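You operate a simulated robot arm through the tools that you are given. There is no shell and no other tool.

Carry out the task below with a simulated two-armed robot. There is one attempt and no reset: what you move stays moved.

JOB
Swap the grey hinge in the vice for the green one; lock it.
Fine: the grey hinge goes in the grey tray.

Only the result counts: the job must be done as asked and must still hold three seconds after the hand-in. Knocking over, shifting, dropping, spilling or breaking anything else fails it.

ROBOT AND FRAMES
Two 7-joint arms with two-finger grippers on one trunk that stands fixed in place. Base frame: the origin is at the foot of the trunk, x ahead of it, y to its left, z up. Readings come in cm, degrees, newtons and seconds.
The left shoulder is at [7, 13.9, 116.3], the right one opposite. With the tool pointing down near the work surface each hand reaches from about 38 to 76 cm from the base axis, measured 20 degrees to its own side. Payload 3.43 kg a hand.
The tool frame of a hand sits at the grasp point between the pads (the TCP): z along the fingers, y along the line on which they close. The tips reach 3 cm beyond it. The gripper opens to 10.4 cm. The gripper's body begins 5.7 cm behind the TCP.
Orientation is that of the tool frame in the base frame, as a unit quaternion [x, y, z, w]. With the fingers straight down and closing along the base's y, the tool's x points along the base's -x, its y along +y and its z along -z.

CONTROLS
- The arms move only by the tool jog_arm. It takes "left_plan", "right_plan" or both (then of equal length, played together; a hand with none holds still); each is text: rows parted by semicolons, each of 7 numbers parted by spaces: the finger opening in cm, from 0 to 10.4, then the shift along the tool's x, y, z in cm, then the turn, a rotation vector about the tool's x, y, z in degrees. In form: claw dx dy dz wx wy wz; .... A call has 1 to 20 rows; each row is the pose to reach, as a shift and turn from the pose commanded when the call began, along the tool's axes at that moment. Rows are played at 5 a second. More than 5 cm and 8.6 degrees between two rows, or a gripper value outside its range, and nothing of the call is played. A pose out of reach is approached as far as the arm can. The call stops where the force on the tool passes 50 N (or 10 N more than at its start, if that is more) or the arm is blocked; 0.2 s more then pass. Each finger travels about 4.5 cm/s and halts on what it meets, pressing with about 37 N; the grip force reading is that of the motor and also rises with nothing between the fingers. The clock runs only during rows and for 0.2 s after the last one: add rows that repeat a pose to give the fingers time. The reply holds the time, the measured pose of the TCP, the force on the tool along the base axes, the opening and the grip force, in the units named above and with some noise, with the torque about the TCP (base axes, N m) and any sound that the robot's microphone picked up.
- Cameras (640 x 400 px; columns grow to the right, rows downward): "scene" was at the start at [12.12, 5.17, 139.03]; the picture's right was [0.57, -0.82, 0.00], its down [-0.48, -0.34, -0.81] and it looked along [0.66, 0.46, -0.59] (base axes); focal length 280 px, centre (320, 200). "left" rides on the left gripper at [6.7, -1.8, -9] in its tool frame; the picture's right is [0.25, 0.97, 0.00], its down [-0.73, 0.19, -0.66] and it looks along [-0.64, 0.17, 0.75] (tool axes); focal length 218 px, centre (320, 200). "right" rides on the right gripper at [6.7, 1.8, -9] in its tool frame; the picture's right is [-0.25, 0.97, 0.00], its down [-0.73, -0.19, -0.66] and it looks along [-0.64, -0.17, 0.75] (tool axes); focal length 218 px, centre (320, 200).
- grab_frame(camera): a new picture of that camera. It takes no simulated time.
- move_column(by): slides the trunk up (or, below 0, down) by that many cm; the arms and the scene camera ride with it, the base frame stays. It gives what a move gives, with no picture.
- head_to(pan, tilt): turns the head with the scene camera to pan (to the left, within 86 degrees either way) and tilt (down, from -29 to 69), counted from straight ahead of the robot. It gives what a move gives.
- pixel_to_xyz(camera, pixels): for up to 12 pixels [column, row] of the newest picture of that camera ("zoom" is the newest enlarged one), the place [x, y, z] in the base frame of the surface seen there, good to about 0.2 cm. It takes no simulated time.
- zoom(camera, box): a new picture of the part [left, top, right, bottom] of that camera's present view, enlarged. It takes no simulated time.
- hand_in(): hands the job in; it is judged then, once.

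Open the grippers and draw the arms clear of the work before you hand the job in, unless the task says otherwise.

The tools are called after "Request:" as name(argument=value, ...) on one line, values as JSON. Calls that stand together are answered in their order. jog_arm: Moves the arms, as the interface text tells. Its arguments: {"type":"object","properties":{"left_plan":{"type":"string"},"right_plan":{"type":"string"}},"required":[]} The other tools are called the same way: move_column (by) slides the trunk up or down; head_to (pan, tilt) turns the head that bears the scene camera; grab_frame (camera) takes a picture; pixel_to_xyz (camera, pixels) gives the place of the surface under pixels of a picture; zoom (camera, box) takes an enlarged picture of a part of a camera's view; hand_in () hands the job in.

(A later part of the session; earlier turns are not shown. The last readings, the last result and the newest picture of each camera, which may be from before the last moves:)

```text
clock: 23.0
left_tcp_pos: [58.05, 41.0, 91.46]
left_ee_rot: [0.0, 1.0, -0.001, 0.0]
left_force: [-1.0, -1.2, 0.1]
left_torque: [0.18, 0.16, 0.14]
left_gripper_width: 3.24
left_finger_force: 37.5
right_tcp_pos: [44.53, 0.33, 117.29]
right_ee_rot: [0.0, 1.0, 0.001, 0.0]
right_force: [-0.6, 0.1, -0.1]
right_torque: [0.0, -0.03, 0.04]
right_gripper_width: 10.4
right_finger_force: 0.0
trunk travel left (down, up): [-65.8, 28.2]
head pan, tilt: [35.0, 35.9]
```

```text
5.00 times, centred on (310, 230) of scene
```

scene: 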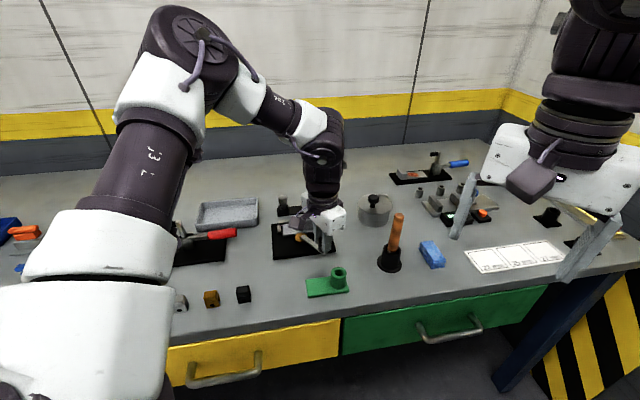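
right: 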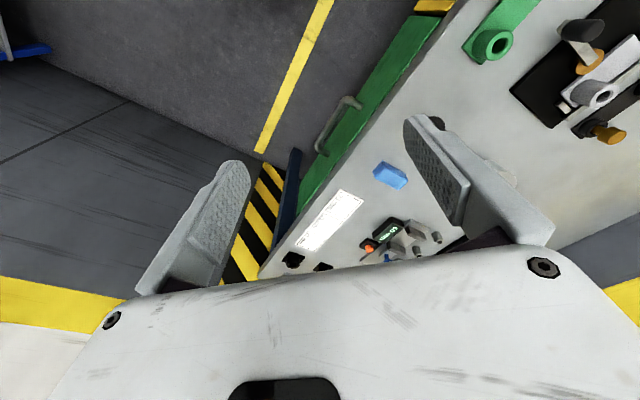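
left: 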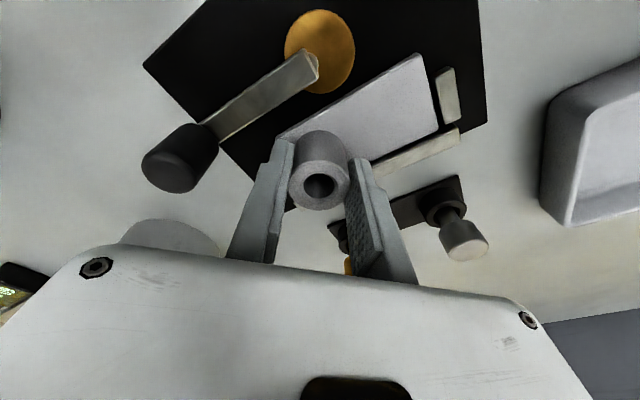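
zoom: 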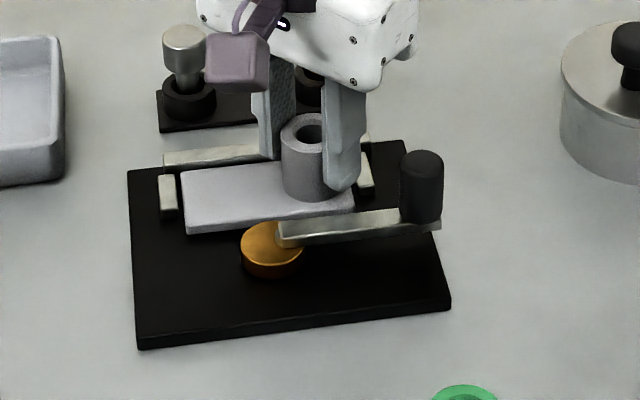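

The barrel is gripped (3.24 cm). I lift straight up 10 cm.

Request:
jog_arm(left_plan="2.5 0 0 -0.5 0 0 0; 2.5 0 0 -1.2 0 0 0; 2.5 0 0 -2.5 0 0 0; 2.5 0 0 -5 0 0 0; 2.5 0 0 -7.5 0 0 0; 2.5 0 0 -10 0 0 0; 2.5 0 0 -10 0 0 0")

Request:
grab_frame(camera="left")

Request:
grab_frame(camera="scene")

```text
clock: 24.6
left_tcp_pos: [57.9, 41.01, 101.51]
left_ee_rot: [0.0, 1.0, -0.001, 0.0]
left_force: [-1.7, -0.3, -3.2]
left_torque: [-0.07, -0.03, -0.02]
left_gripper_width: 3.22
left_finger_force: 36.9
right_tcp_pos: [44.58, 0.39, 117.24]
right_ee_rot: [0.0, 1.0, 0.0, 0.0]
right_force: [0.6, 0.4, 0.0]
right_torque: [-0.01, -0.03, 0.02]
right_gripper_width: 10.39
right_finger_force: 0.0
trunk travel left (down, up): [-65.8, 28.2]
head pan, tilt: [35.0, 35.9]
```

```text
taken
```

left: 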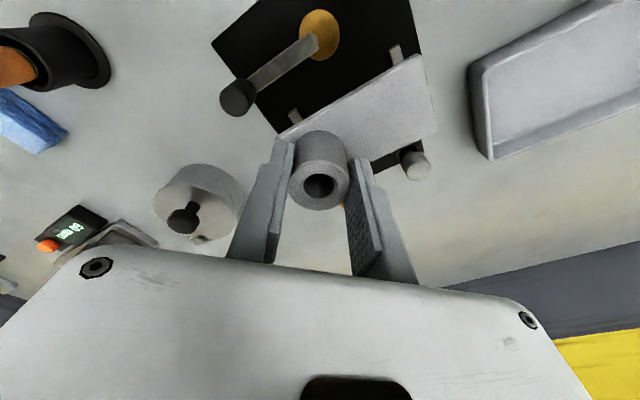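

```text
taken
```

scene: 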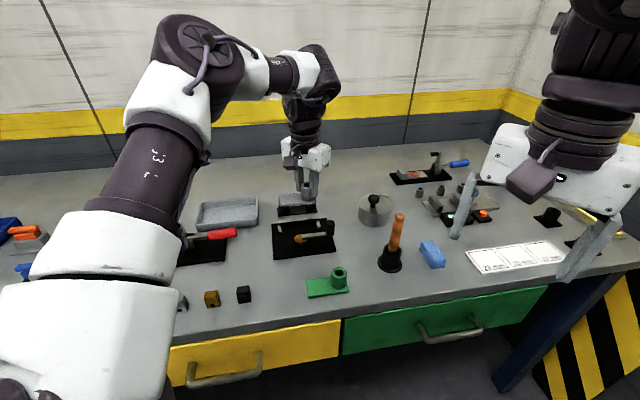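

The hinge is held level. I zoom on the tray at (228,213) to find its interior.

Request:
zoom(camera="scene", box=[180, 180, 280, 243])

Request:
pixel_to_xyz(camera="scene", pixels=[[228, 205], [205, 203], [252, 200], [206, 221], [252, 214], [228, 217], [240, 208], [215, 212], [196, 225], [258, 215], [256, 197], [201, 205]])

```text
6.35 times, centred on (230, 212) of scene
```

zoom: 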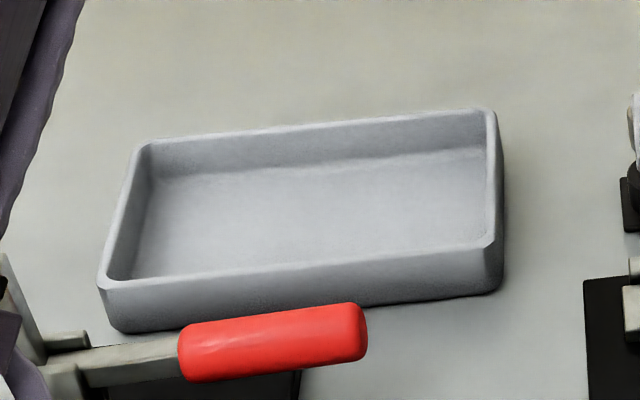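

```text
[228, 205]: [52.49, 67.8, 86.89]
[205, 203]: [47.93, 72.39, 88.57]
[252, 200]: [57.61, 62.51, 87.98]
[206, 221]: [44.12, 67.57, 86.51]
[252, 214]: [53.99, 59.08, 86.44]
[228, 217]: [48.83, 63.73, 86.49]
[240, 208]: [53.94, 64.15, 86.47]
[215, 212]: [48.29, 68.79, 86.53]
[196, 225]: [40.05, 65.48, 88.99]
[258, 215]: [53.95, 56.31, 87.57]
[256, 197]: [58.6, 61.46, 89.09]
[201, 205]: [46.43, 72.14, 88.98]
```

The tray's rim centre is ≈(49.4,63.4), floor 86.5, rim 89. I carry the hinge at height to barrel position (51.2,61.7), which centres the hinge in the tray.

Request:
jog_arm(left_plan="2.5 0.5 1.5 0 0 0 0; 2.5 1.3 4 0 0 0 0; 2.5 2.2 7 0 0 0 0; 2.5 3.2 10 0 0 0 0; 2.5 4.2 13 0 0 0 0; 2.5 5.2 16 0 0 0 0; 2.5 6 18.8 0 0 0 0; 2.5 6.6 20.2 0 0 0 0; 2.5 6.7 20.7 0 0 0 0; 2.5 6.7 20.7 0 0 0 0")

Request:
grab_frame(camera="left")

Request:
grab_frame(camera="scene")

```text
clock: 26.8
left_tcp_pos: [51.28, 61.75, 101.37]
left_ee_rot: [0.0, 1.0, -0.001, -0.001]
left_force: [-0.2, 0.9, -2.8]
left_torque: [-0.04, -0.03, -0.01]
left_gripper_width: 3.22
left_finger_force: 37.2
right_tcp_pos: [44.49, 0.24, 117.42]
right_ee_rot: [0.0, 1.0, -0.001, 0.0]
right_force: [-0.1, -0.2, 0.1]
right_torque: [0.0, 0.0, 0.0]
right_gripper_width: 10.4
right_finger_force: 0.0
trunk travel left (down, up): [-65.8, 28.2]
head pan, tilt: [35.0, 35.9]
```

```text
taken
```

left: 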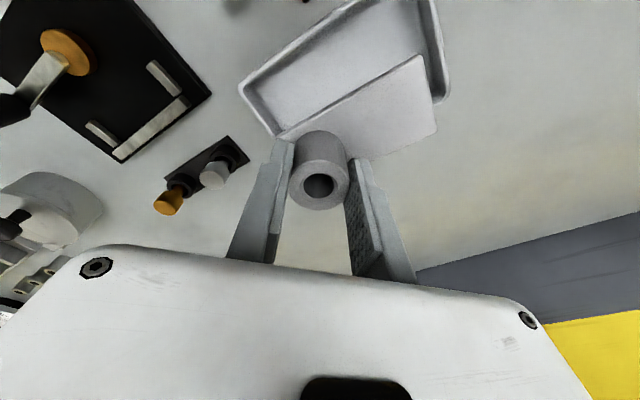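

```text
taken
```

scene: 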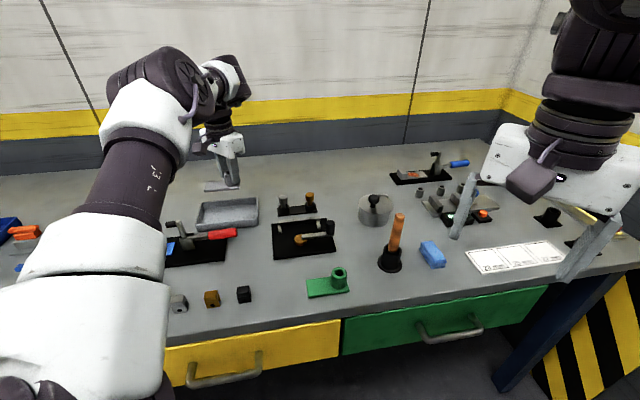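

Reached. I lower to hinge-bottom height ≈90.6 just above the rim and look.

Request:
jog_arm(left_plan="2.5 0 0 2 0 0 0; 2.5 0 0 4 0 0 0; 2.5 0 0 5.5 0 0 0; 2.5 0 0 6.2 0 0 0; 2.5 0 0 6.2 0 0 0")

Request:
grab_frame(camera="left")

Request:
zoom(camera="scene", box=[180, 150, 290, 240])

```text
clock: 28.0
left_tcp_pos: [51.29, 61.79, 95.34]
left_ee_rot: [-0.001, 1.0, -0.001, 0.0]
left_force: [-0.5, 0.0, -2.8]
left_torque: [-0.07, -0.04, 0.02]
left_gripper_width: 3.17
left_finger_force: 36.8
right_tcp_pos: [44.46, 0.32, 117.36]
right_ee_rot: [0.0, 1.0, 0.0, 0.0]
right_force: [0.1, -0.3, 0.2]
right_torque: [-0.03, -0.03, -0.02]
right_gripper_width: 10.38
right_finger_force: 0.2
trunk travel left (down, up): [-65.8, 28.2]
head pan, tilt: [35.0, 35.9]
```

```text
taken
```

left: 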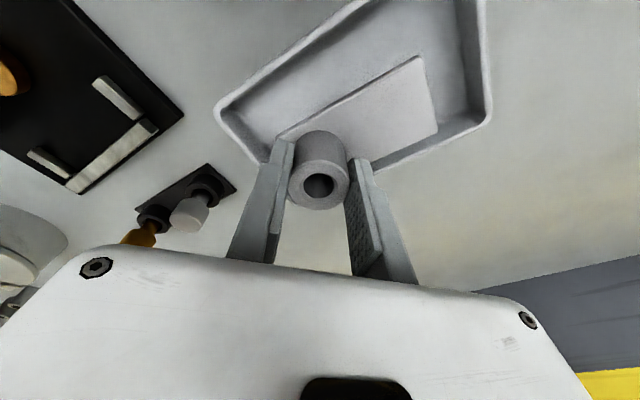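

```text
4.44 times, centred on (235, 195) of scene
```

zoom: 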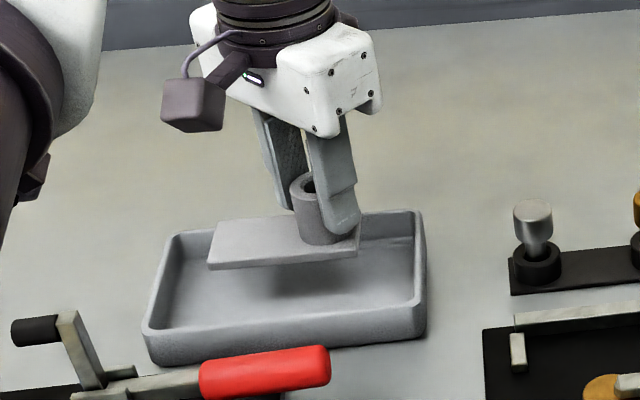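

The hinge hangs over the tray interior. I lower it to the floor gently.

Request:
jog_arm(left_plan="2.5 0 0 1.5 0 0 0; 2.5 0 0 3 0 0 0; 2.5 0 0 3.8 0 0 0; 2.5 0 0 4.2 0 0 0; 2.5 0 0 4.2 0 0 0")

Request:
grab_frame(camera="left")

Request:
zoom(camera="scene", box=[180, 150, 290, 240])

```text
clock: 29.2
left_tcp_pos: [51.29, 61.69, 91.03]
left_ee_rot: [0.0, 1.0, -0.001, 0.0]
left_force: [-0.3, -0.9, -3.4]
left_torque: [-0.09, -0.02, 0.0]
left_gripper_width: 3.2
left_finger_force: 37.6
right_tcp_pos: [44.53, 0.28, 117.33]
right_ee_rot: [0.0, 1.0, 0.0, 0.0]
right_force: [0.9, 0.8, 0.3]
right_torque: [0.02, 0.0, 0.01]
right_gripper_width: 10.39
right_finger_force: 0.1
trunk travel left (down, up): [-65.8, 28.2]
head pan, tilt: [35.0, 35.9]
```

```text
taken
```

left: 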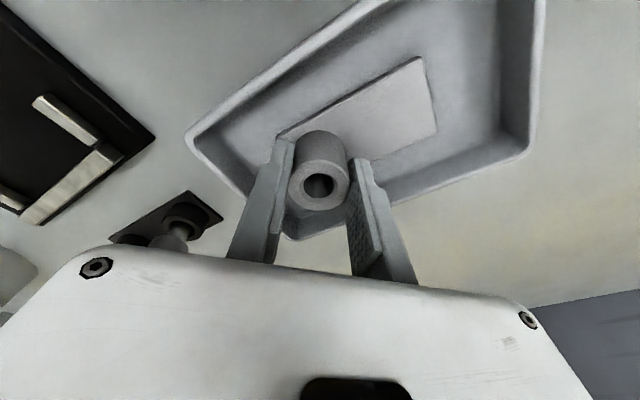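

```text
4.44 times, centred on (235, 195) of scene
```

zoom: 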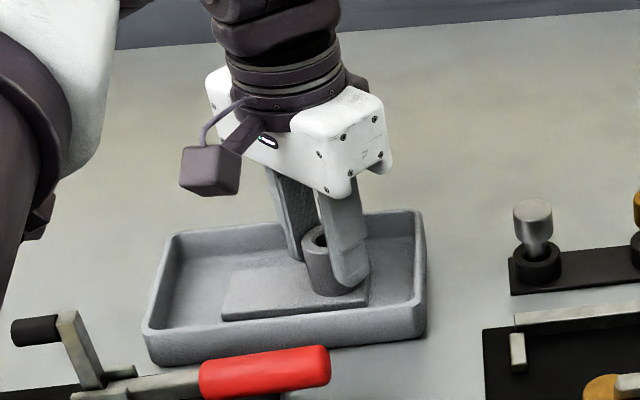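

Still no floor contact (−3.4 N is the hinge's weight). I creep down a few tenths.

Request:
jog_arm(left_plan="2.5 0 0 0.1 0 0 0; 2.5 0 0 0.2 0 0 0; 2.5 0 0 0.2 0 0 0")

```text
clock: 30.0
left_tcp_pos: [51.32, 61.81, 91.17]
left_ee_rot: [0.0, 1.0, 0.0, 0.001]
left_force: [0.2, 1.5, 5.5]
left_torque: [0.27, 0.47, -0.04]
left_gripper_width: 3.18
left_finger_force: 36.5
right_tcp_pos: [44.38, 0.18, 117.4]
right_ee_rot: [0.0, 1.0, 0.001, -0.001]
right_force: [0.1, -0.7, 0.1]
right_torque: [-0.05, 0.01, -0.02]
right_gripper_width: 10.43
right_finger_force: 0.0
trunk travel left (down, up): [-65.8, 28.2]
head pan, tilt: [35.0, 35.9]
```

Now the force is +5.5 N, so the hinge rests on the tray floor. I open slightly to 4.0 and rise straight up.

Request:
jog_arm(left_plan="3.6 0 0 0 0 0 0; 4.0 0 0 0 0 0 0; 4.0 0 0 -0.1 0 0 0; 4.0 0 0 -1.5 0 0 0; 4.0 0 0 -4 0 0 0; 4.5 0 0 -7 0 0 0; 4.5 0 0 -10 0 0 0; 4.5 0 0 -10 0 0 0")

Request:
grab_frame(camera="left")

Request:
zoom(camera="scene", box=[180, 150, 290, 240])

```text
clock: 31.8
left_tcp_pos: [51.3, 61.78, 101.02]
left_ee_rot: [0.0, 1.0, -0.001, -0.001]
left_force: [0.2, 0.0, -0.3]
left_torque: [-0.02, 0.0, -0.01]
left_gripper_width: 4.49
left_finger_force: 0.1
right_tcp_pos: [44.5, 0.19, 117.32]
right_ee_rot: [0.0, 1.0, 0.0, 0.0]
right_force: [0.0, 0.3, -0.7]
right_torque: [-0.01, 0.02, -0.02]
right_gripper_width: 10.41
right_finger_force: 0.1
trunk travel left (down, up): [-65.8, 28.2]
head pan, tilt: [35.0, 35.9]
```

```text
taken
```

left: 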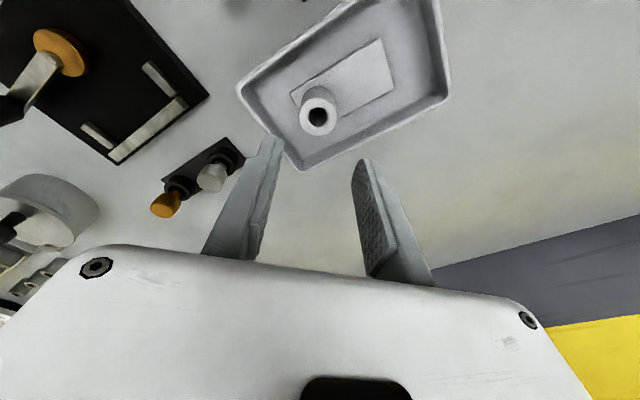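

```text
4.44 times, centred on (235, 195) of scene
```

zoom: 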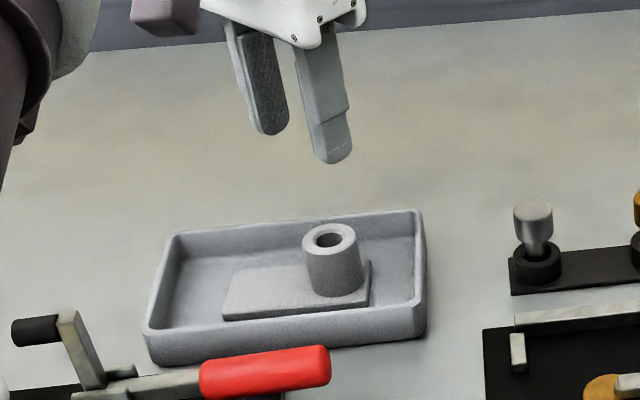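

The grey hinge lies flat in the tray. Next I measure the green hinge and the empty vice in the scene view.

Request:
zoom(camera="scene", box=[295, 250, 359, 306])

Request:
pixel_to_xyz(camera="scene", pixels=[[338, 268], [331, 272], [346, 271], [338, 277], [307, 280], [308, 297], [350, 289], [320, 285]])

```text
7.14 times, centred on (327, 278) of scene
```

zoom: 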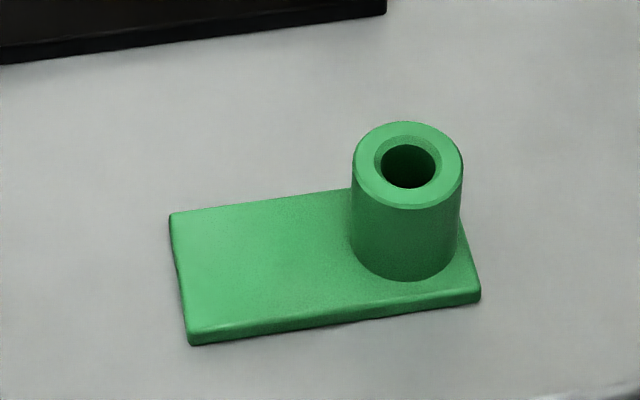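

```text
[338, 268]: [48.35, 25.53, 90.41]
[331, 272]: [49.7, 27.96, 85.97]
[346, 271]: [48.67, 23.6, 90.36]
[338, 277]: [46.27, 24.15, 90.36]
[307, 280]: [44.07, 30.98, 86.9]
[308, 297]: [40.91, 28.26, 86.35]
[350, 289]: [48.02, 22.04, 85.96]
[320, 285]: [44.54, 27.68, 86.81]
```

I query the green hinge's corners and barrel rim in the enlarged picture.

Request:
pixel_to_xyz(camera="zoom", pixels=[[408, 128], [408, 203], [360, 165], [458, 165], [374, 140], [442, 140], [374, 192], [442, 192], [174, 216], [194, 332], [474, 292], [464, 250]])

```text
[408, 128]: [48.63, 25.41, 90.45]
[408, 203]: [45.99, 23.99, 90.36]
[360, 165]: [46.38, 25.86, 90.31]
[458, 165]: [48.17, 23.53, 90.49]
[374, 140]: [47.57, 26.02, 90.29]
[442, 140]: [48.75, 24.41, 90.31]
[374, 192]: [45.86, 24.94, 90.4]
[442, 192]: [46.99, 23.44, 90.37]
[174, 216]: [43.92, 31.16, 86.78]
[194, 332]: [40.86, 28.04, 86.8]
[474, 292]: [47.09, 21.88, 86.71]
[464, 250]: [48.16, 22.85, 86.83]
```

The green hinge's barrel centre is (47.29,24.71), top 90.4, and its flange is turned the same 45° as the vice, so no turn is needed. I move the left hand above it.

Request:
jog_arm(left_plan="4.8 0.3 -2.5 0 0 0 0; 4.8 0.7 -6.2 0 0 0 0; 4.8 1.1 -10.2 0 0 0 0; 4.8 1.5 -14.2 0 0 0 0; 4.8 2 -18.2 0 0 0 0; 4.8 2.4 -22.2 0 0 0 0; 4.8 2.8 -26.2 0 0 0 0; 4.8 3.2 -30.2 0.5 0 0 0; 4.8 3.6 -34 1 0 0 0; 4.8 3.9 -36.4 1.5 0 0 0; 4.8 4.0 -37.07 2 0 0 0; 4.8 4.0 -37.07 2 0 0 0")

Request:
zoom(camera="left", box=[240, 70, 400, 170])

Request:
grab_frame(camera="left")

```text
clock: 34.4
left_tcp_pos: [47.3, 24.68, 98.97]
left_ee_rot: [0.0, 1.0, 0.0, 0.0]
left_force: [0.3, 0.4, -0.2]
left_torque: [0.03, 0.01, 0.02]
left_gripper_width: 4.79
left_finger_force: 0.2
right_tcp_pos: [44.36, 0.23, 117.45]
right_ee_rot: [-0.001, 1.0, 0.002, 0.0]
right_force: [-0.5, 0.2, -0.4]
right_torque: [0.04, -0.01, 0.05]
right_gripper_width: 10.41
right_finger_force: 0.1
trunk travel left (down, up): [-65.8, 28.2]
head pan, tilt: [35.0, 35.9]
```

```text
4.00 times, centred on (320, 120) of left
```

zoom: 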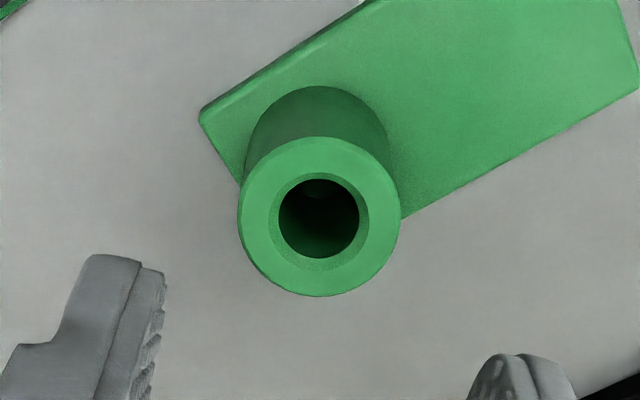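

```text
taken
```

left: 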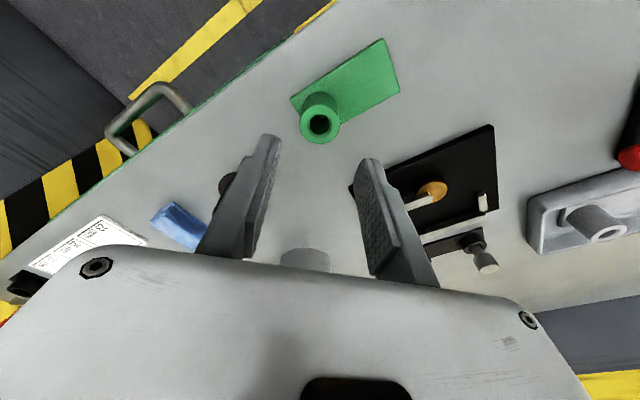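

Barrel rim centre lies at (320,124), just under the TCP axis. I descend to TCP z≈90.5 and close.

Request:
jog_arm(left_plan="4.8 0 0.03 3 0 0 0; 4.8 0 0.03 6 0 0 0; 4.8 0 0.03 7.7 0 0 0; 4.8 0 0.03 8.45 0 0 0; 4.8 0 0.03 8.45 0 0 0; 4 0 0.03 8.45 0 0 0; 2.5 0 0.03 8.45 0 0 0; 2.5 0 0.03 8.45 0 0 0")

Request:
grab_frame(camera="left")

```text
clock: 36.2
left_tcp_pos: [47.2, 24.61, 90.5]
left_ee_rot: [0.0, 1.0, 0.0, 0.001]
left_force: [0.0, -1.0, -0.1]
left_torque: [0.15, 0.12, 0.1]
left_gripper_width: 3.2
left_finger_force: 37.4
right_tcp_pos: [44.42, 0.11, 117.37]
right_ee_rot: [0.0, 1.0, 0.001, 0.0]
right_force: [0.5, 0.4, -0.1]
right_torque: [0.02, 0.0, 0.0]
right_gripper_width: 10.4
right_finger_force: 0.0
trunk travel left (down, up): [-65.8, 28.2]
head pan, tilt: [35.0, 35.9]
```

```text
taken
```

left: 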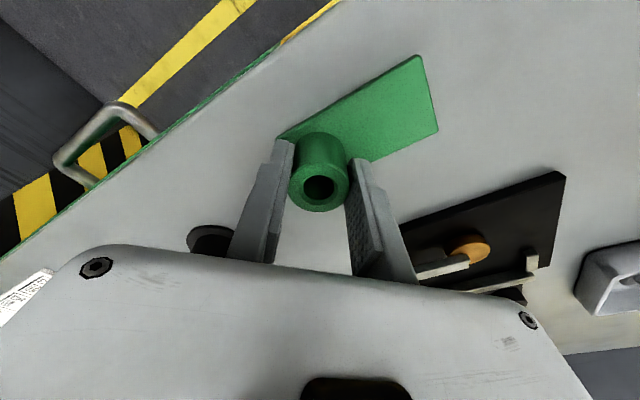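

Gripped (3.2 cm), in the same relative orientation as the grey one was. I lift 10 cm and look.

Request:
jog_arm(left_plan="2.5 0 0 -0.5 0 0 0; 2.5 0 0 -1.5 0 0 0; 2.5 0 0 -4 0 0 0; 2.5 0 0 -7 0 0 0; 2.5 0 0 -10 0 0 0; 2.5 0 0 -10.5 0 0 0; 2.5 0 0 -10.5 0 0 0")

Request:
zoom(camera="scene", box=[240, 190, 380, 290])

Request:
grab_frame(camera="left")

```text
clock: 37.8
left_tcp_pos: [47.26, 24.62, 100.96]
left_ee_rot: [0.0, 1.0, -0.001, -0.001]
left_force: [0.6, 0.4, -3.3]
left_torque: [-0.05, -0.04, 0.02]
left_gripper_width: 3.21
left_finger_force: 37.1
right_tcp_pos: [44.43, 0.28, 117.3]
right_ee_rot: [0.0, 1.0, 0.0, -0.001]
right_force: [-0.2, -0.9, 0.4]
right_torque: [-0.02, 0.02, -0.02]
right_gripper_width: 10.38
right_finger_force: 0.1
trunk travel left (down, up): [-65.8, 28.2]
head pan, tilt: [35.0, 35.9]
```

```text
4.00 times, centred on (310, 240) of scene
```

zoom: 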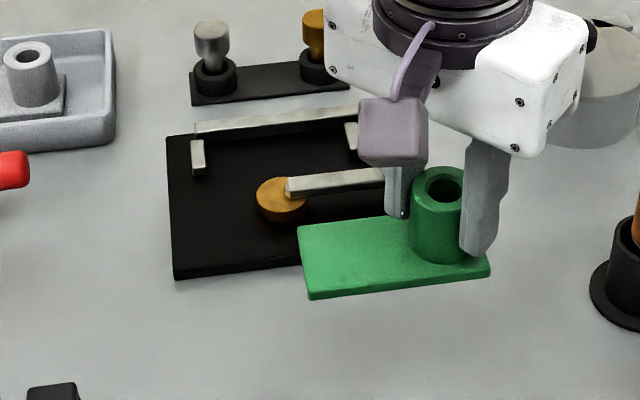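

```text
taken
```

left: 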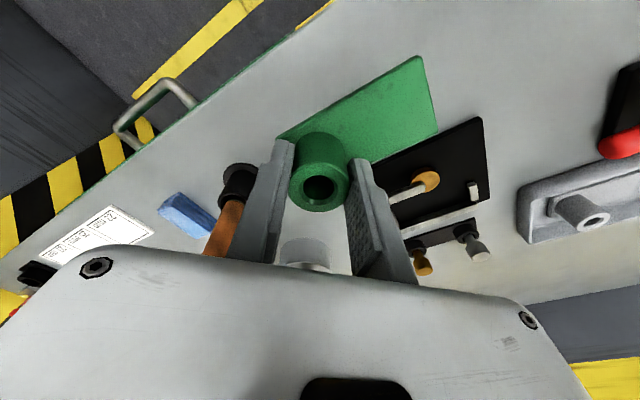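

Held level. The vice is empty and visible, so I measure the inner faces of the jaw and stops closely.

Request:
zoom(camera="scene", box=[278, 210, 342, 250])

```text
10.00 times, centred on (310, 230) of scene
```

zoom: 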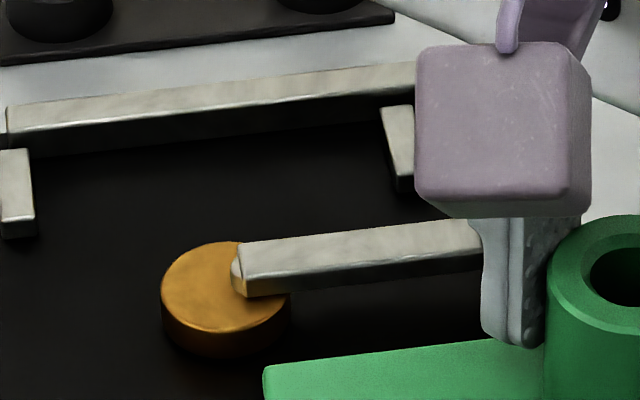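

The jaw runs from (10,130) to (410,90), the left stop edge is at x≈33 and the right stop edge at x≈383. I query these points.

Request:
pixel_to_xyz(camera="zoom", pixels=[[30, 160], [33, 205], [388, 125], [394, 165], [60, 128], [350, 97], [60, 170], [350, 150], [200, 160], [225, 246], [280, 240], [400, 225]])

```text
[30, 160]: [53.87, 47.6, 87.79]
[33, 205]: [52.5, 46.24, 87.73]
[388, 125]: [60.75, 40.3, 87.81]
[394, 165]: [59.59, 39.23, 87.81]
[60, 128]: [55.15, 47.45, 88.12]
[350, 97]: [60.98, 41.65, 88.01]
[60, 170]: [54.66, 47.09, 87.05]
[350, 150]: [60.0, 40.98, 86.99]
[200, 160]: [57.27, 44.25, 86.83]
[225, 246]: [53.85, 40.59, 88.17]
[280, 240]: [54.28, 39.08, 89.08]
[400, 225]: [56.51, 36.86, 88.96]
```

Slot: stops at u 4.43…14.43, jaw face at v≈72.4, disc back edge at v≈66.8, so plenty of room. I carry the green hinge over the vice so that its barrel comes to (57.93,40.96).

Request:
jog_arm(left_plan="2.5 -0.8 1.2 0 0 0 0; 2.5 -2.4 3.7 0 0 0 0; 2.5 -4.3 6.5 0 0 0 0; 2.5 -6.2 9.5 0 0 0 0; 2.5 -8 12.3 0 0 0 0; 2.5 -9.6 14.7 0 0 0 0; 2.5 -10.4 15.9 0 0 0 0; 2.5 -10.64 16.25 0 0 0 0; 2.5 -10.64 16.25 0 0 0 0")

Request:
jog_arm(left_plan="2.5 0 0 1.5 0 0 0; 2.5 0 0 3 0 0 0; 2.5 0 0 4.5 0 0 0; 2.5 0 0 5.5 0 0 0; 2.5 0 0 5.5 0 0 0")

Request:
grab_frame(camera="left")

Request:
zoom(camera="scene", box=[260, 180, 360, 270])

```text
clock: 39.8
left_tcp_pos: [57.8, 40.91, 100.95]
left_ee_rot: [0.0, 1.0, -0.001, -0.001]
left_force: [-0.6, -0.2, -4.0]
left_torque: [-0.06, -0.01, 0.0]
left_gripper_width: 3.2
left_finger_force: 37.1
right_tcp_pos: [44.57, 0.37, 117.33]
right_ee_rot: [0.0, 1.0, 0.0, 0.0]
right_force: [1.0, 0.3, -0.3]
right_torque: [0.01, 0.0, 0.0]
right_gripper_width: 10.43
right_finger_force: 0.0
trunk travel left (down, up): [-65.8, 28.2]
head pan, tilt: [35.0, 35.9]
```

```text
clock: 41.0
left_tcp_pos: [57.99, 40.95, 95.39]
left_ee_rot: [0.0, 1.0, -0.001, -0.001]
left_force: [-0.2, 0.6, -2.9]
left_torque: [-0.02, -0.01, -0.01]
left_gripper_width: 3.18
left_finger_force: 37.4
right_tcp_pos: [44.5, 0.34, 117.32]
right_ee_rot: [-0.001, 1.0, 0.001, 0.0]
right_force: [-0.4, -0.3, -0.4]
right_torque: [-0.04, 0.02, -0.03]
right_gripper_width: 10.41
right_finger_force: 0.1
trunk travel left (down, up): [-65.8, 28.2]
head pan, tilt: [35.0, 35.9]
```

```text
taken
```

left: 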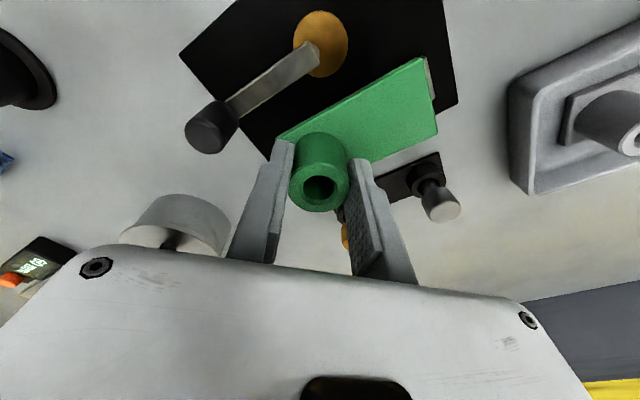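

```text
4.44 times, centred on (310, 225) of scene
```

zoom: 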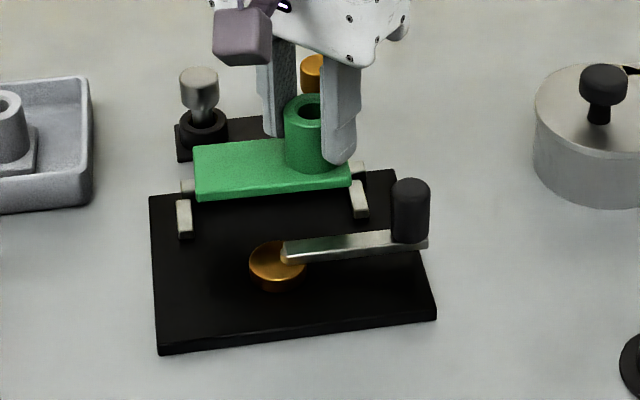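

The green hinge hangs above the slot. I measure its flange corners in the air to verify alignment before lowering.

Request:
zoom(camera="scene", box=[290, 195, 354, 235])

Request:
pixel_to_xyz(camera="scene", pixels=[[305, 215], [304.5, 208], [305, 218], [337, 215.5], [320, 214]])

```text
10.00 times, centred on (322, 215) of scene
```

zoom: 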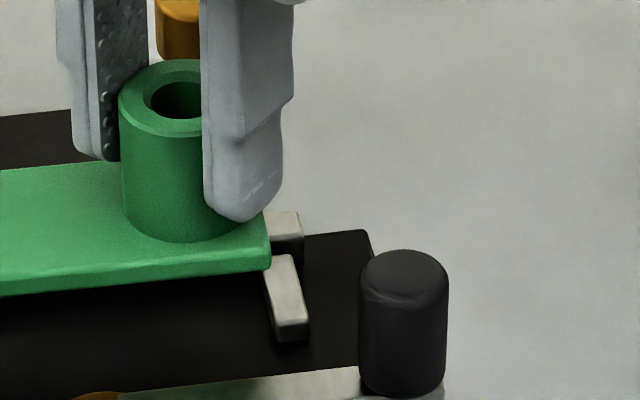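

```text
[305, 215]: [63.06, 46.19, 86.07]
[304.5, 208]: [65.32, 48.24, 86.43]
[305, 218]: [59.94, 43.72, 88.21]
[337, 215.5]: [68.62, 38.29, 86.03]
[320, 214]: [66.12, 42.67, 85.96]
```

I query the correct pixels: flange left corners near (283,221) and (282.5,213.5), right-front near (316.5,219).

Request:
zoom(camera="scene", box=[274, 200, 338, 240])

Request:
pixel_to_xyz(camera="scene", pixels=[[283.2, 222], [282.7, 213.8], [315.8, 218.7], [300, 221], [300, 215]])

```text
10.00 times, centred on (306, 220) of scene
```

zoom: 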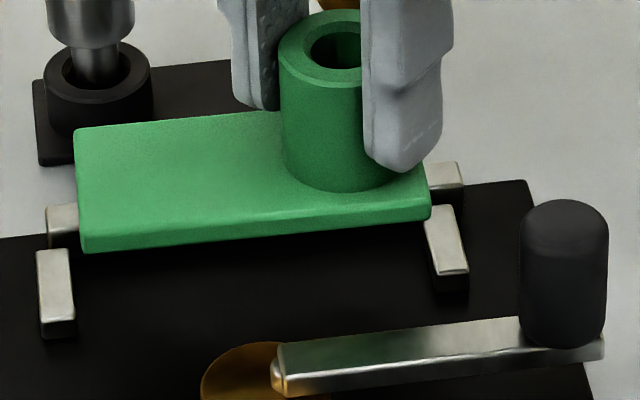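

```text
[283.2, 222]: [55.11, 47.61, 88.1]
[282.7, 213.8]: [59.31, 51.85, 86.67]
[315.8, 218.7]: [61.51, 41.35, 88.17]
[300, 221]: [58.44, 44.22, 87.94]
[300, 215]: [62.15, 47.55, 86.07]
```

Those used an older picture; I query the new enlarged one instead.

Request:
pixel_to_xyz(camera="zoom", pixels=[[80, 135], [85, 232], [424, 204], [250, 215], [180, 160], [424, 175], [45, 255], [70, 260], [430, 212], [462, 266]])

```text
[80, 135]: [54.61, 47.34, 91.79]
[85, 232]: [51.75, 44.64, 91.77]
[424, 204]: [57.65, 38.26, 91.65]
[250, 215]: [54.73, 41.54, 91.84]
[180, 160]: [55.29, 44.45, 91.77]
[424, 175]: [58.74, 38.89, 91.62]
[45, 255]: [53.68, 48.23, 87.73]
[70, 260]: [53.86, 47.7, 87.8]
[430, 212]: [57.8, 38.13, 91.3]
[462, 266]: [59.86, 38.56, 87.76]
```

The scene estimate suggests maybe 2° clockwise tilt, near the measuring noise. I cross-check with the left camera.

Request:
zoom(camera="left", box=[280, 40, 460, 200])

```text
2.50 times, centred on (370, 120) of left
```

zoom: 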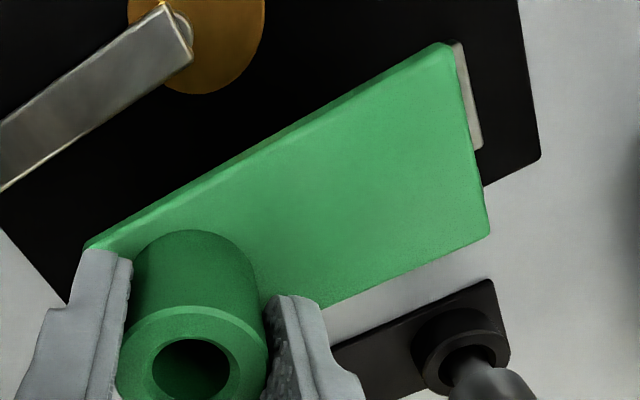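

Request:
pixel_to_xyz(camera="zoom", pixels=[[440, 55], [380, 82], [300, 126], [220, 170], [140, 215], [484, 230], [440, 252], [380, 280], [340, 298], [462, 140], [471, 180], [450, 90]])

```text
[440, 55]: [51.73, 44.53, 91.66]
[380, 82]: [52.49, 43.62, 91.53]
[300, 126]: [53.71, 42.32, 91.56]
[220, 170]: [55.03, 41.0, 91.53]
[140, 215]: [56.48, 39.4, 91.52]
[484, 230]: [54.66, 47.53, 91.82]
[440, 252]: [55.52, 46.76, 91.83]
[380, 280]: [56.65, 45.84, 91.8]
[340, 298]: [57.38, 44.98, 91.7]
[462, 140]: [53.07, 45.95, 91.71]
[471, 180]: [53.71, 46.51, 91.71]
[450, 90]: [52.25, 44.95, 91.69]
```

Left-camera fits average to 45°, so alignment is fine; the back edge is at v≈72.3, close to the jaw. I shift 0.3 cm away from the jaw and lower to just above the plate.

Request:
jog_arm(left_plan="2.5 0.21 -0.21 0 0 0 0; 2.5 0.21 -0.21 1 0 0 0; 2.5 0.21 -0.21 2 0 0 0; 2.5 0.21 -0.21 3 0 0 0; 2.5 0.21 -0.21 3.6 0 0 0; 2.5 0.21 -0.21 3.6 0 0 0")

Request:
grab_frame(camera="left")

Request:
zoom(camera="scene", box=[270, 200, 350, 250])

```text
clock: 42.4
left_tcp_pos: [57.73, 40.74, 91.88]
left_ee_rot: [0.0, 1.0, -0.001, 0.0]
left_force: [-0.2, 0.3, -4.2]
left_torque: [-0.02, -0.04, 0.01]
left_gripper_width: 3.2
left_finger_force: 37.0
right_tcp_pos: [44.51, 0.33, 117.37]
right_ee_rot: [0.0, 1.0, -0.001, -0.001]
right_force: [0.1, 0.1, -0.1]
right_torque: [-0.04, 0.0, -0.04]
right_gripper_width: 10.4
right_finger_force: 0.1
trunk travel left (down, up): [-65.8, 28.2]
head pan, tilt: [35.0, 35.9]
```

```text
taken
```

left: 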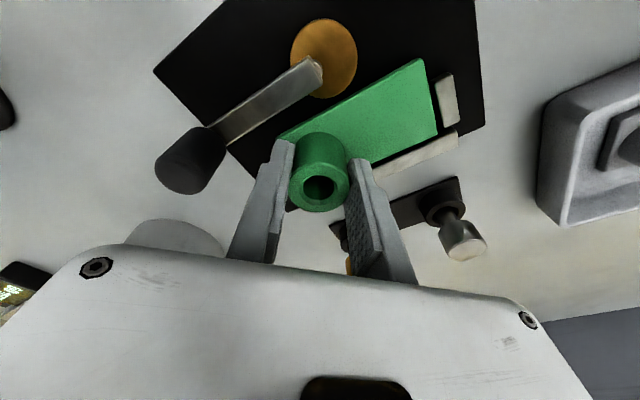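

```text
8.00 times, centred on (310, 225) of scene
```

zoom: 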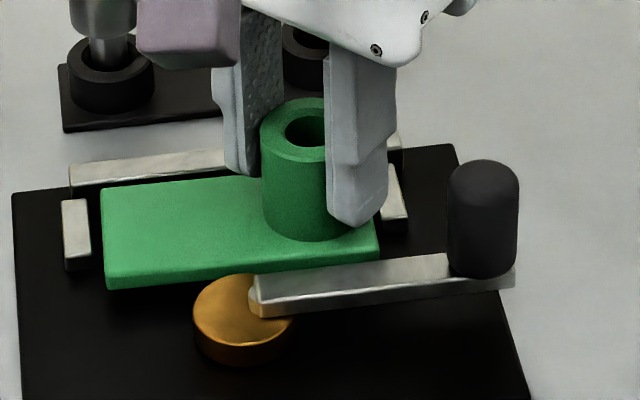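

It sits between the stops and clear of jaw and lever. I creep down until the force changes.

Request:
jog_arm(left_plan="2.5 0 0 0.15 0 0 0; 2.5 0 0 0.3 0 0 0; 2.5 0 0 0.4 0 0 0; 2.5 0 0 0.4 0 0 0")

```text
clock: 43.4
left_tcp_pos: [57.72, 40.72, 91.54]
left_ee_rot: [0.0, 1.0, -0.001, 0.0]
left_force: [0.2, 0.1, -3.5]
left_torque: [-0.09, -0.01, -0.01]
left_gripper_width: 3.18
left_finger_force: 37.2
right_tcp_pos: [44.55, 0.3, 117.34]
right_ee_rot: [0.0, 1.0, 0.001, 0.0]
right_force: [-0.1, 0.1, 0.2]
right_torque: [0.02, -0.01, 0.02]
right_gripper_width: 10.39
right_finger_force: 0.0
trunk travel left (down, up): [-65.8, 28.2]
head pan, tilt: [35.0, 35.9]
```

Request:
jog_arm(left_plan="2.5 0 0 0.1 0 0 0; 2.5 0 0 0.2 0 0 0; 2.5 0 0 0.2 0 0 0")

```text
clock: 44.2
left_tcp_pos: [57.68, 40.6, 91.5]
left_ee_rot: [0.0, 1.0, 0.0, 0.0]
left_force: [1.6, 0.6, 10.3]
left_torque: [0.44, 0.5, 0.07]
left_gripper_width: 3.16
left_finger_force: 36.7
right_tcp_pos: [44.46, 0.14, 117.52]
right_ee_rot: [0.0, 1.0, 0.001, 0.001]
right_force: [-0.3, -0.2, -0.4]
right_torque: [-0.01, -0.02, -0.01]
right_gripper_width: 10.38
right_finger_force: 0.0
trunk travel left (down, up): [-65.8, 28.2]
head pan, tilt: [35.0, 35.9]
```

The hinge is down on the plate (+10 N). I ease the pressure and slide it gently towards the jaw while still gripped.

Request:
jog_arm(left_plan="2.5 0 0 -0.12 0 0 0; 2.5 -0.1 0.1 -0.12 0 0 0; 2.5 -0.2 0.2 -0.12 0 0 0; 2.5 -0.28 0.28 -0.12 0 0 0; 2.5 -0.28 0.28 -0.12 0 0 0")

Request:
zoom(camera="left", box=[280, 40, 480, 200])

Request:
zoom(camera="scene", box=[270, 200, 350, 250])

```text
clock: 45.4
left_tcp_pos: [57.78, 40.89, 91.46]
left_ee_rot: [-0.001, 1.0, -0.001, 0.001]
left_force: [-6.6, -11.6, -1.8]
left_torque: [-0.63, 0.09, 0.65]
left_gripper_width: 3.21
left_finger_force: 37.0
right_tcp_pos: [44.42, 0.03, 117.32]
right_ee_rot: [0.0, 1.0, 0.001, 0.001]
right_force: [0.3, -0.4, 0.0]
right_torque: [-0.01, 0.0, -0.02]
right_gripper_width: 10.41
right_finger_force: 0.1
trunk travel left (down, up): [-65.8, 28.2]
head pan, tilt: [35.0, 35.9]
```

```text
2.50 times, centred on (380, 120) of left
```

zoom: 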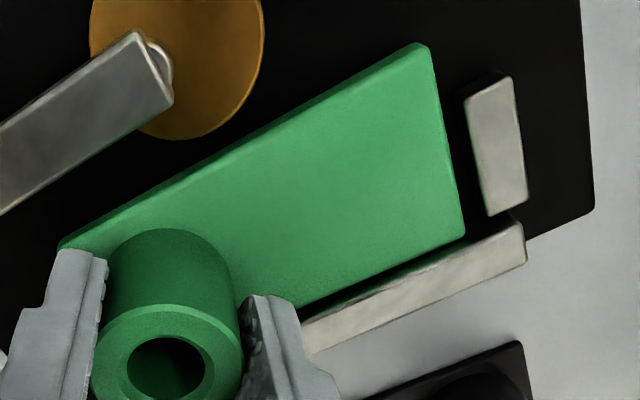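

```text
8.00 times, centred on (310, 225) of scene
```

zoom: 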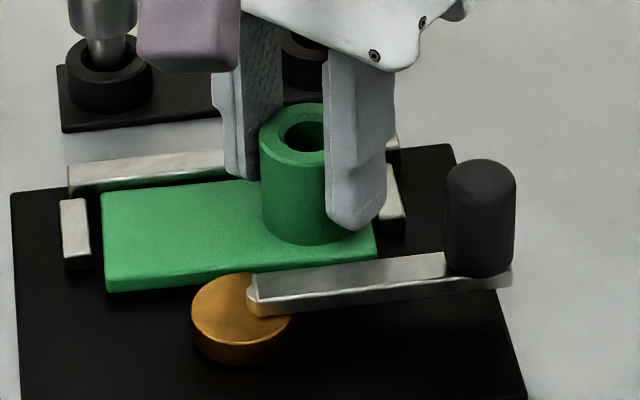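

There is 13 N of resistance along the jaw direction. I measure the back and front edges of the hinge now.

Request:
pixel_to_xyz(camera="zoom", pixels=[[110, 200], [112, 270], [370, 250], [240, 260], [75, 175], [150, 165], [220, 155], [220, 168], [90, 240], [385, 200], [110, 280], [374, 238]])

Request:
zoom(camera="left", box=[360, 90, 460, 153])

```text
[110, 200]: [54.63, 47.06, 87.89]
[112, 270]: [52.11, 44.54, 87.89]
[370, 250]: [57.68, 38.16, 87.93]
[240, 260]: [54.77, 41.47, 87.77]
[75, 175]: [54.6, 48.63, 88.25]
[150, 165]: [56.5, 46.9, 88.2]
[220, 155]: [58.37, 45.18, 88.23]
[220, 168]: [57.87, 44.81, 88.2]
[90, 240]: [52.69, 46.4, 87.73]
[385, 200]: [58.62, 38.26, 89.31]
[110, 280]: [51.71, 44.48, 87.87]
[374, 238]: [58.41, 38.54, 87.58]
```

```text
6.35 times, centred on (410, 122) of left
```

zoom: 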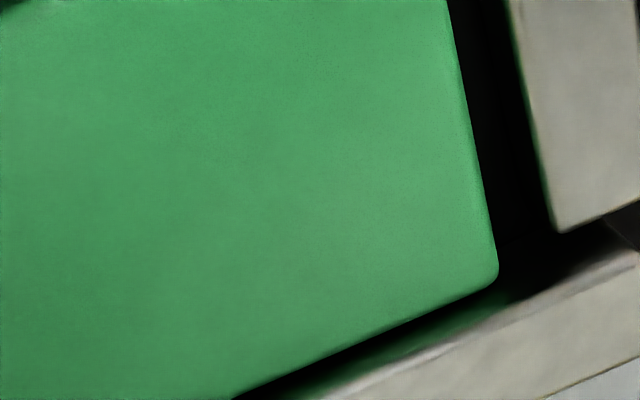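

The contact torque (+0.65) shows the left end touches the jaw first, so the hinge is turned about 2° clockwise in the grip. I turn the hand 2° counter-clockwise and push slightly further to the jaw.

Request:
jog_arm(left_plan="2.5 0 0 0 0 0 -1; 2.5 0 0 0 0 0 -2; 2.5 -0.08 0.08 0 0 0 -2; 2.5 -0.15 0.15 0 0 0 -2; 2.5 -0.15 0.15 0 0 0 -2")

Request:
zoom(camera="scene", box=[270, 200, 350, 250])

Request:
zoom(camera="left", box=[280, 40, 480, 200])

```text
clock: 46.6
left_tcp_pos: [57.93, 41.06, 91.45]
left_ee_rot: [-0.017, 1.0, 0.0, -0.001]
left_force: [-9.1, -12.5, -4.1]
left_torque: [-0.67, 0.12, 0.44]
left_gripper_width: 3.21
left_finger_force: 36.9
right_tcp_pos: [44.43, 0.09, 117.32]
right_ee_rot: [0.0, 1.0, 0.0, 0.001]
right_force: [0.9, 0.6, 0.1]
right_torque: [-0.03, -0.03, -0.02]
right_gripper_width: 10.42
right_finger_force: 0.2
trunk travel left (down, up): [-65.8, 28.2]
head pan, tilt: [35.0, 35.9]
```

```text
8.00 times, centred on (310, 225) of scene
```

zoom: 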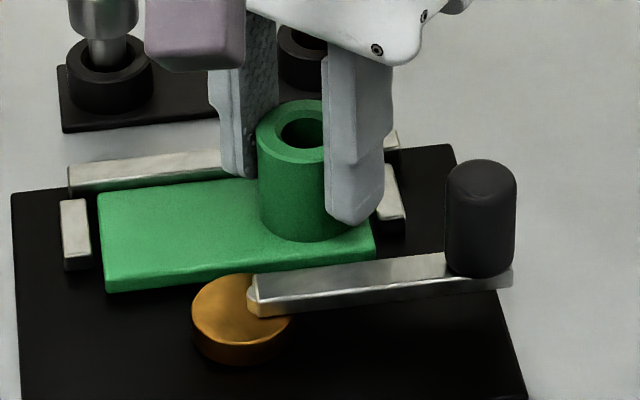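

```text
2.50 times, centred on (380, 120) of left
```

zoom: 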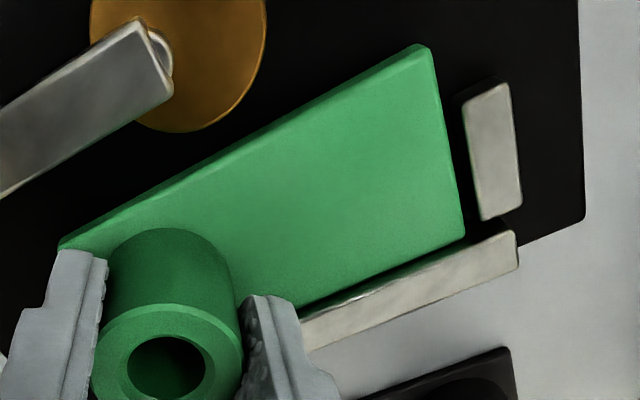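

TCP is at v=70.0, matching where the grey hinge sat (70.05). I release, rise, and look.

Request:
jog_arm(left_plan="2.5 0.1 -0.1 0 0 0 0; 3.6 0.1 -0.1 0 0 0 0; 4.4 0.1 -0.1 0 0 0 0; 4.4 0.1 -0.1 -1 0 0 0; 4.4 0.1 -0.1 -4 0 0 0; 4.4 0.1 -0.1 -8 0 0 0; 4.4 0.1 -0.1 -9 0 0 0; 4.4 0.1 -0.1 -9 0 0 0")

Request:
zoom(camera="scene", box=[270, 200, 350, 250])

Request:
zoom(camera="left", box=[200, 0, 440, 150])

```text
clock: 48.4
left_tcp_pos: [58.03, 40.99, 100.53]
left_ee_rot: [-0.018, 1.0, 0.0, 0.0]
left_force: [-0.7, 0.0, -0.2]
left_torque: [-0.01, -0.03, 0.01]
left_gripper_width: 4.39
left_finger_force: 0.1
right_tcp_pos: [44.46, 0.24, 117.28]
right_ee_rot: [0.0, 1.0, 0.001, 0.0]
right_force: [0.0, 0.4, 0.0]
right_torque: [0.01, 0.01, -0.01]
right_gripper_width: 10.41
right_finger_force: 0.1
trunk travel left (down, up): [-65.8, 28.2]
head pan, tilt: [35.0, 35.9]
```

```text
8.00 times, centred on (310, 225) of scene
```

zoom: 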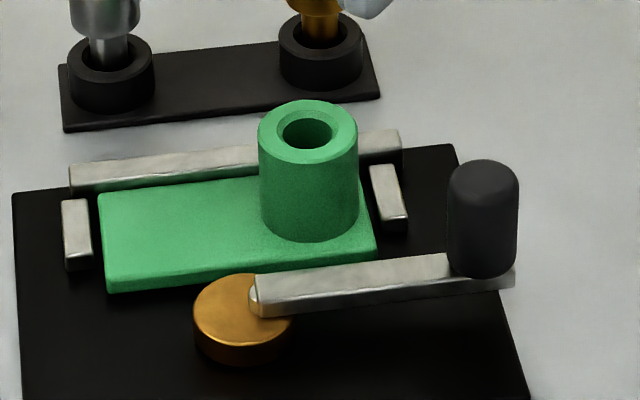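

```text
2.67 times, centred on (320, 75) of left
```

zoom: 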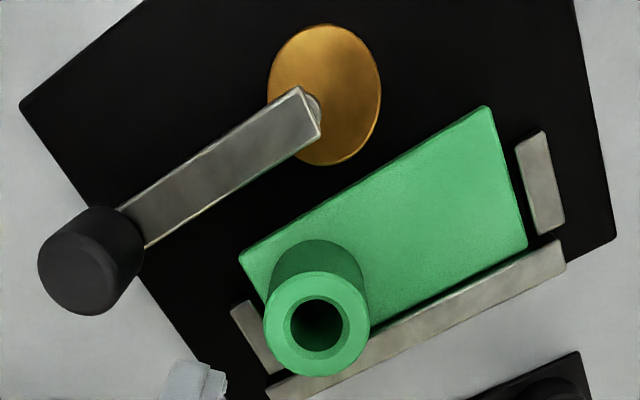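

The green hinge sits flat, against the jaw and between the stops. Next I locate the knob again to turn the lever back.

Request:
pixel_to_xyz(camera="zoom", pixels=[[90, 280], [60, 265], [125, 260], [95, 305], [90, 245], [312, 110], [300, 125], [160, 215], [490, 110], [525, 240], [250, 260], [317, 285]])

Request:
grab_frame(camera="left")

```text
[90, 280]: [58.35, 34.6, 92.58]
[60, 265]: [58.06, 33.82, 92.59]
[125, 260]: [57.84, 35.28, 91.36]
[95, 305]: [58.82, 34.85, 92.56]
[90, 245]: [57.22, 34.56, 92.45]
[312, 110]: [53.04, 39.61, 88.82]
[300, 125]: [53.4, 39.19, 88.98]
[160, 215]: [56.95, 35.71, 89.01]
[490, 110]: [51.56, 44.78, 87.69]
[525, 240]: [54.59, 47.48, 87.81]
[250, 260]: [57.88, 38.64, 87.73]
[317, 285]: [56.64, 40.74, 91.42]
```

```text
taken
```

left: 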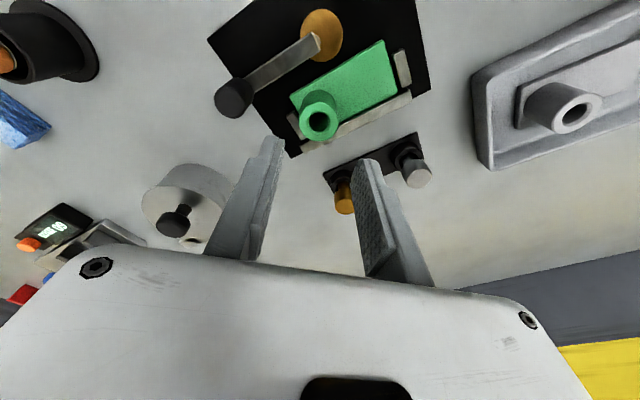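

Pivot ≈(53.1,39.6), knob centre ≈(58.25,34.5): lever exactly 90° open. I go above the knob with yaw 19°, then descend and grip.

Request:
jog_arm(left_plan="4 0 -1.6 0 0 0 -4.2; 4 0 -3.2 0 0 0 -8.5; 4 0 -4.9 0 0 0 -12.8; 4 0 -6.49 0 0 0 -17; 4 0 -6.49 0 0 0 -17; 4 0 -6.49 3 0 0 -17; 4 0 -6.49 6 0 0 -17; 4 0 -6.49 7.5 0 0 -17; 4 0 -6.49 8 0 0 -17; 4 0 -6.49 8 0 0 -17; 2.5 0 -6.49 8 0 0 -17; 1.5 0 -6.49 8 0 0 -17; 1.5 0 -6.49 8 0 0 -17")

Request:
zoom(camera="scene", box=[260, 190, 360, 270])

```text
clock: 51.2
left_tcp_pos: [58.36, 34.3, 92.55]
left_ee_rot: [-0.164, 0.986, 0.0, 0.0]
left_force: [6.5, -16.9, -3.1]
left_torque: [-0.23, 0.06, 0.01]
left_gripper_width: 2.57
left_finger_force: 9.7
right_tcp_pos: [44.67, 0.08, 117.3]
right_ee_rot: [0.0, 1.0, 0.001, -0.001]
right_force: [0.3, -0.2, 0.5]
right_torque: [0.02, -0.03, 0.0]
right_gripper_width: 10.42
right_finger_force: 0.0
trunk travel left (down, up): [-65.8, 28.2]
head pan, tilt: [35.0, 35.9]
```

```text
5.00 times, centred on (310, 230) of scene
```

zoom: 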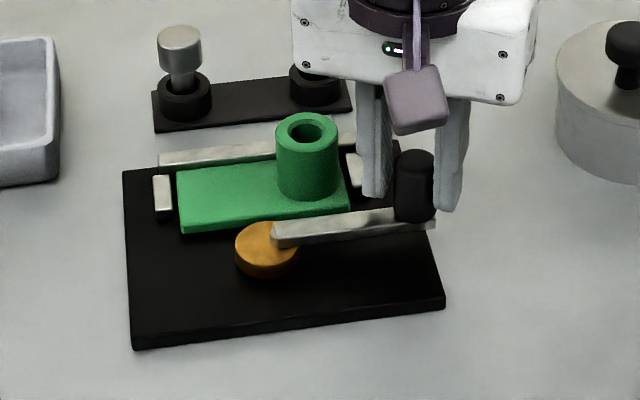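

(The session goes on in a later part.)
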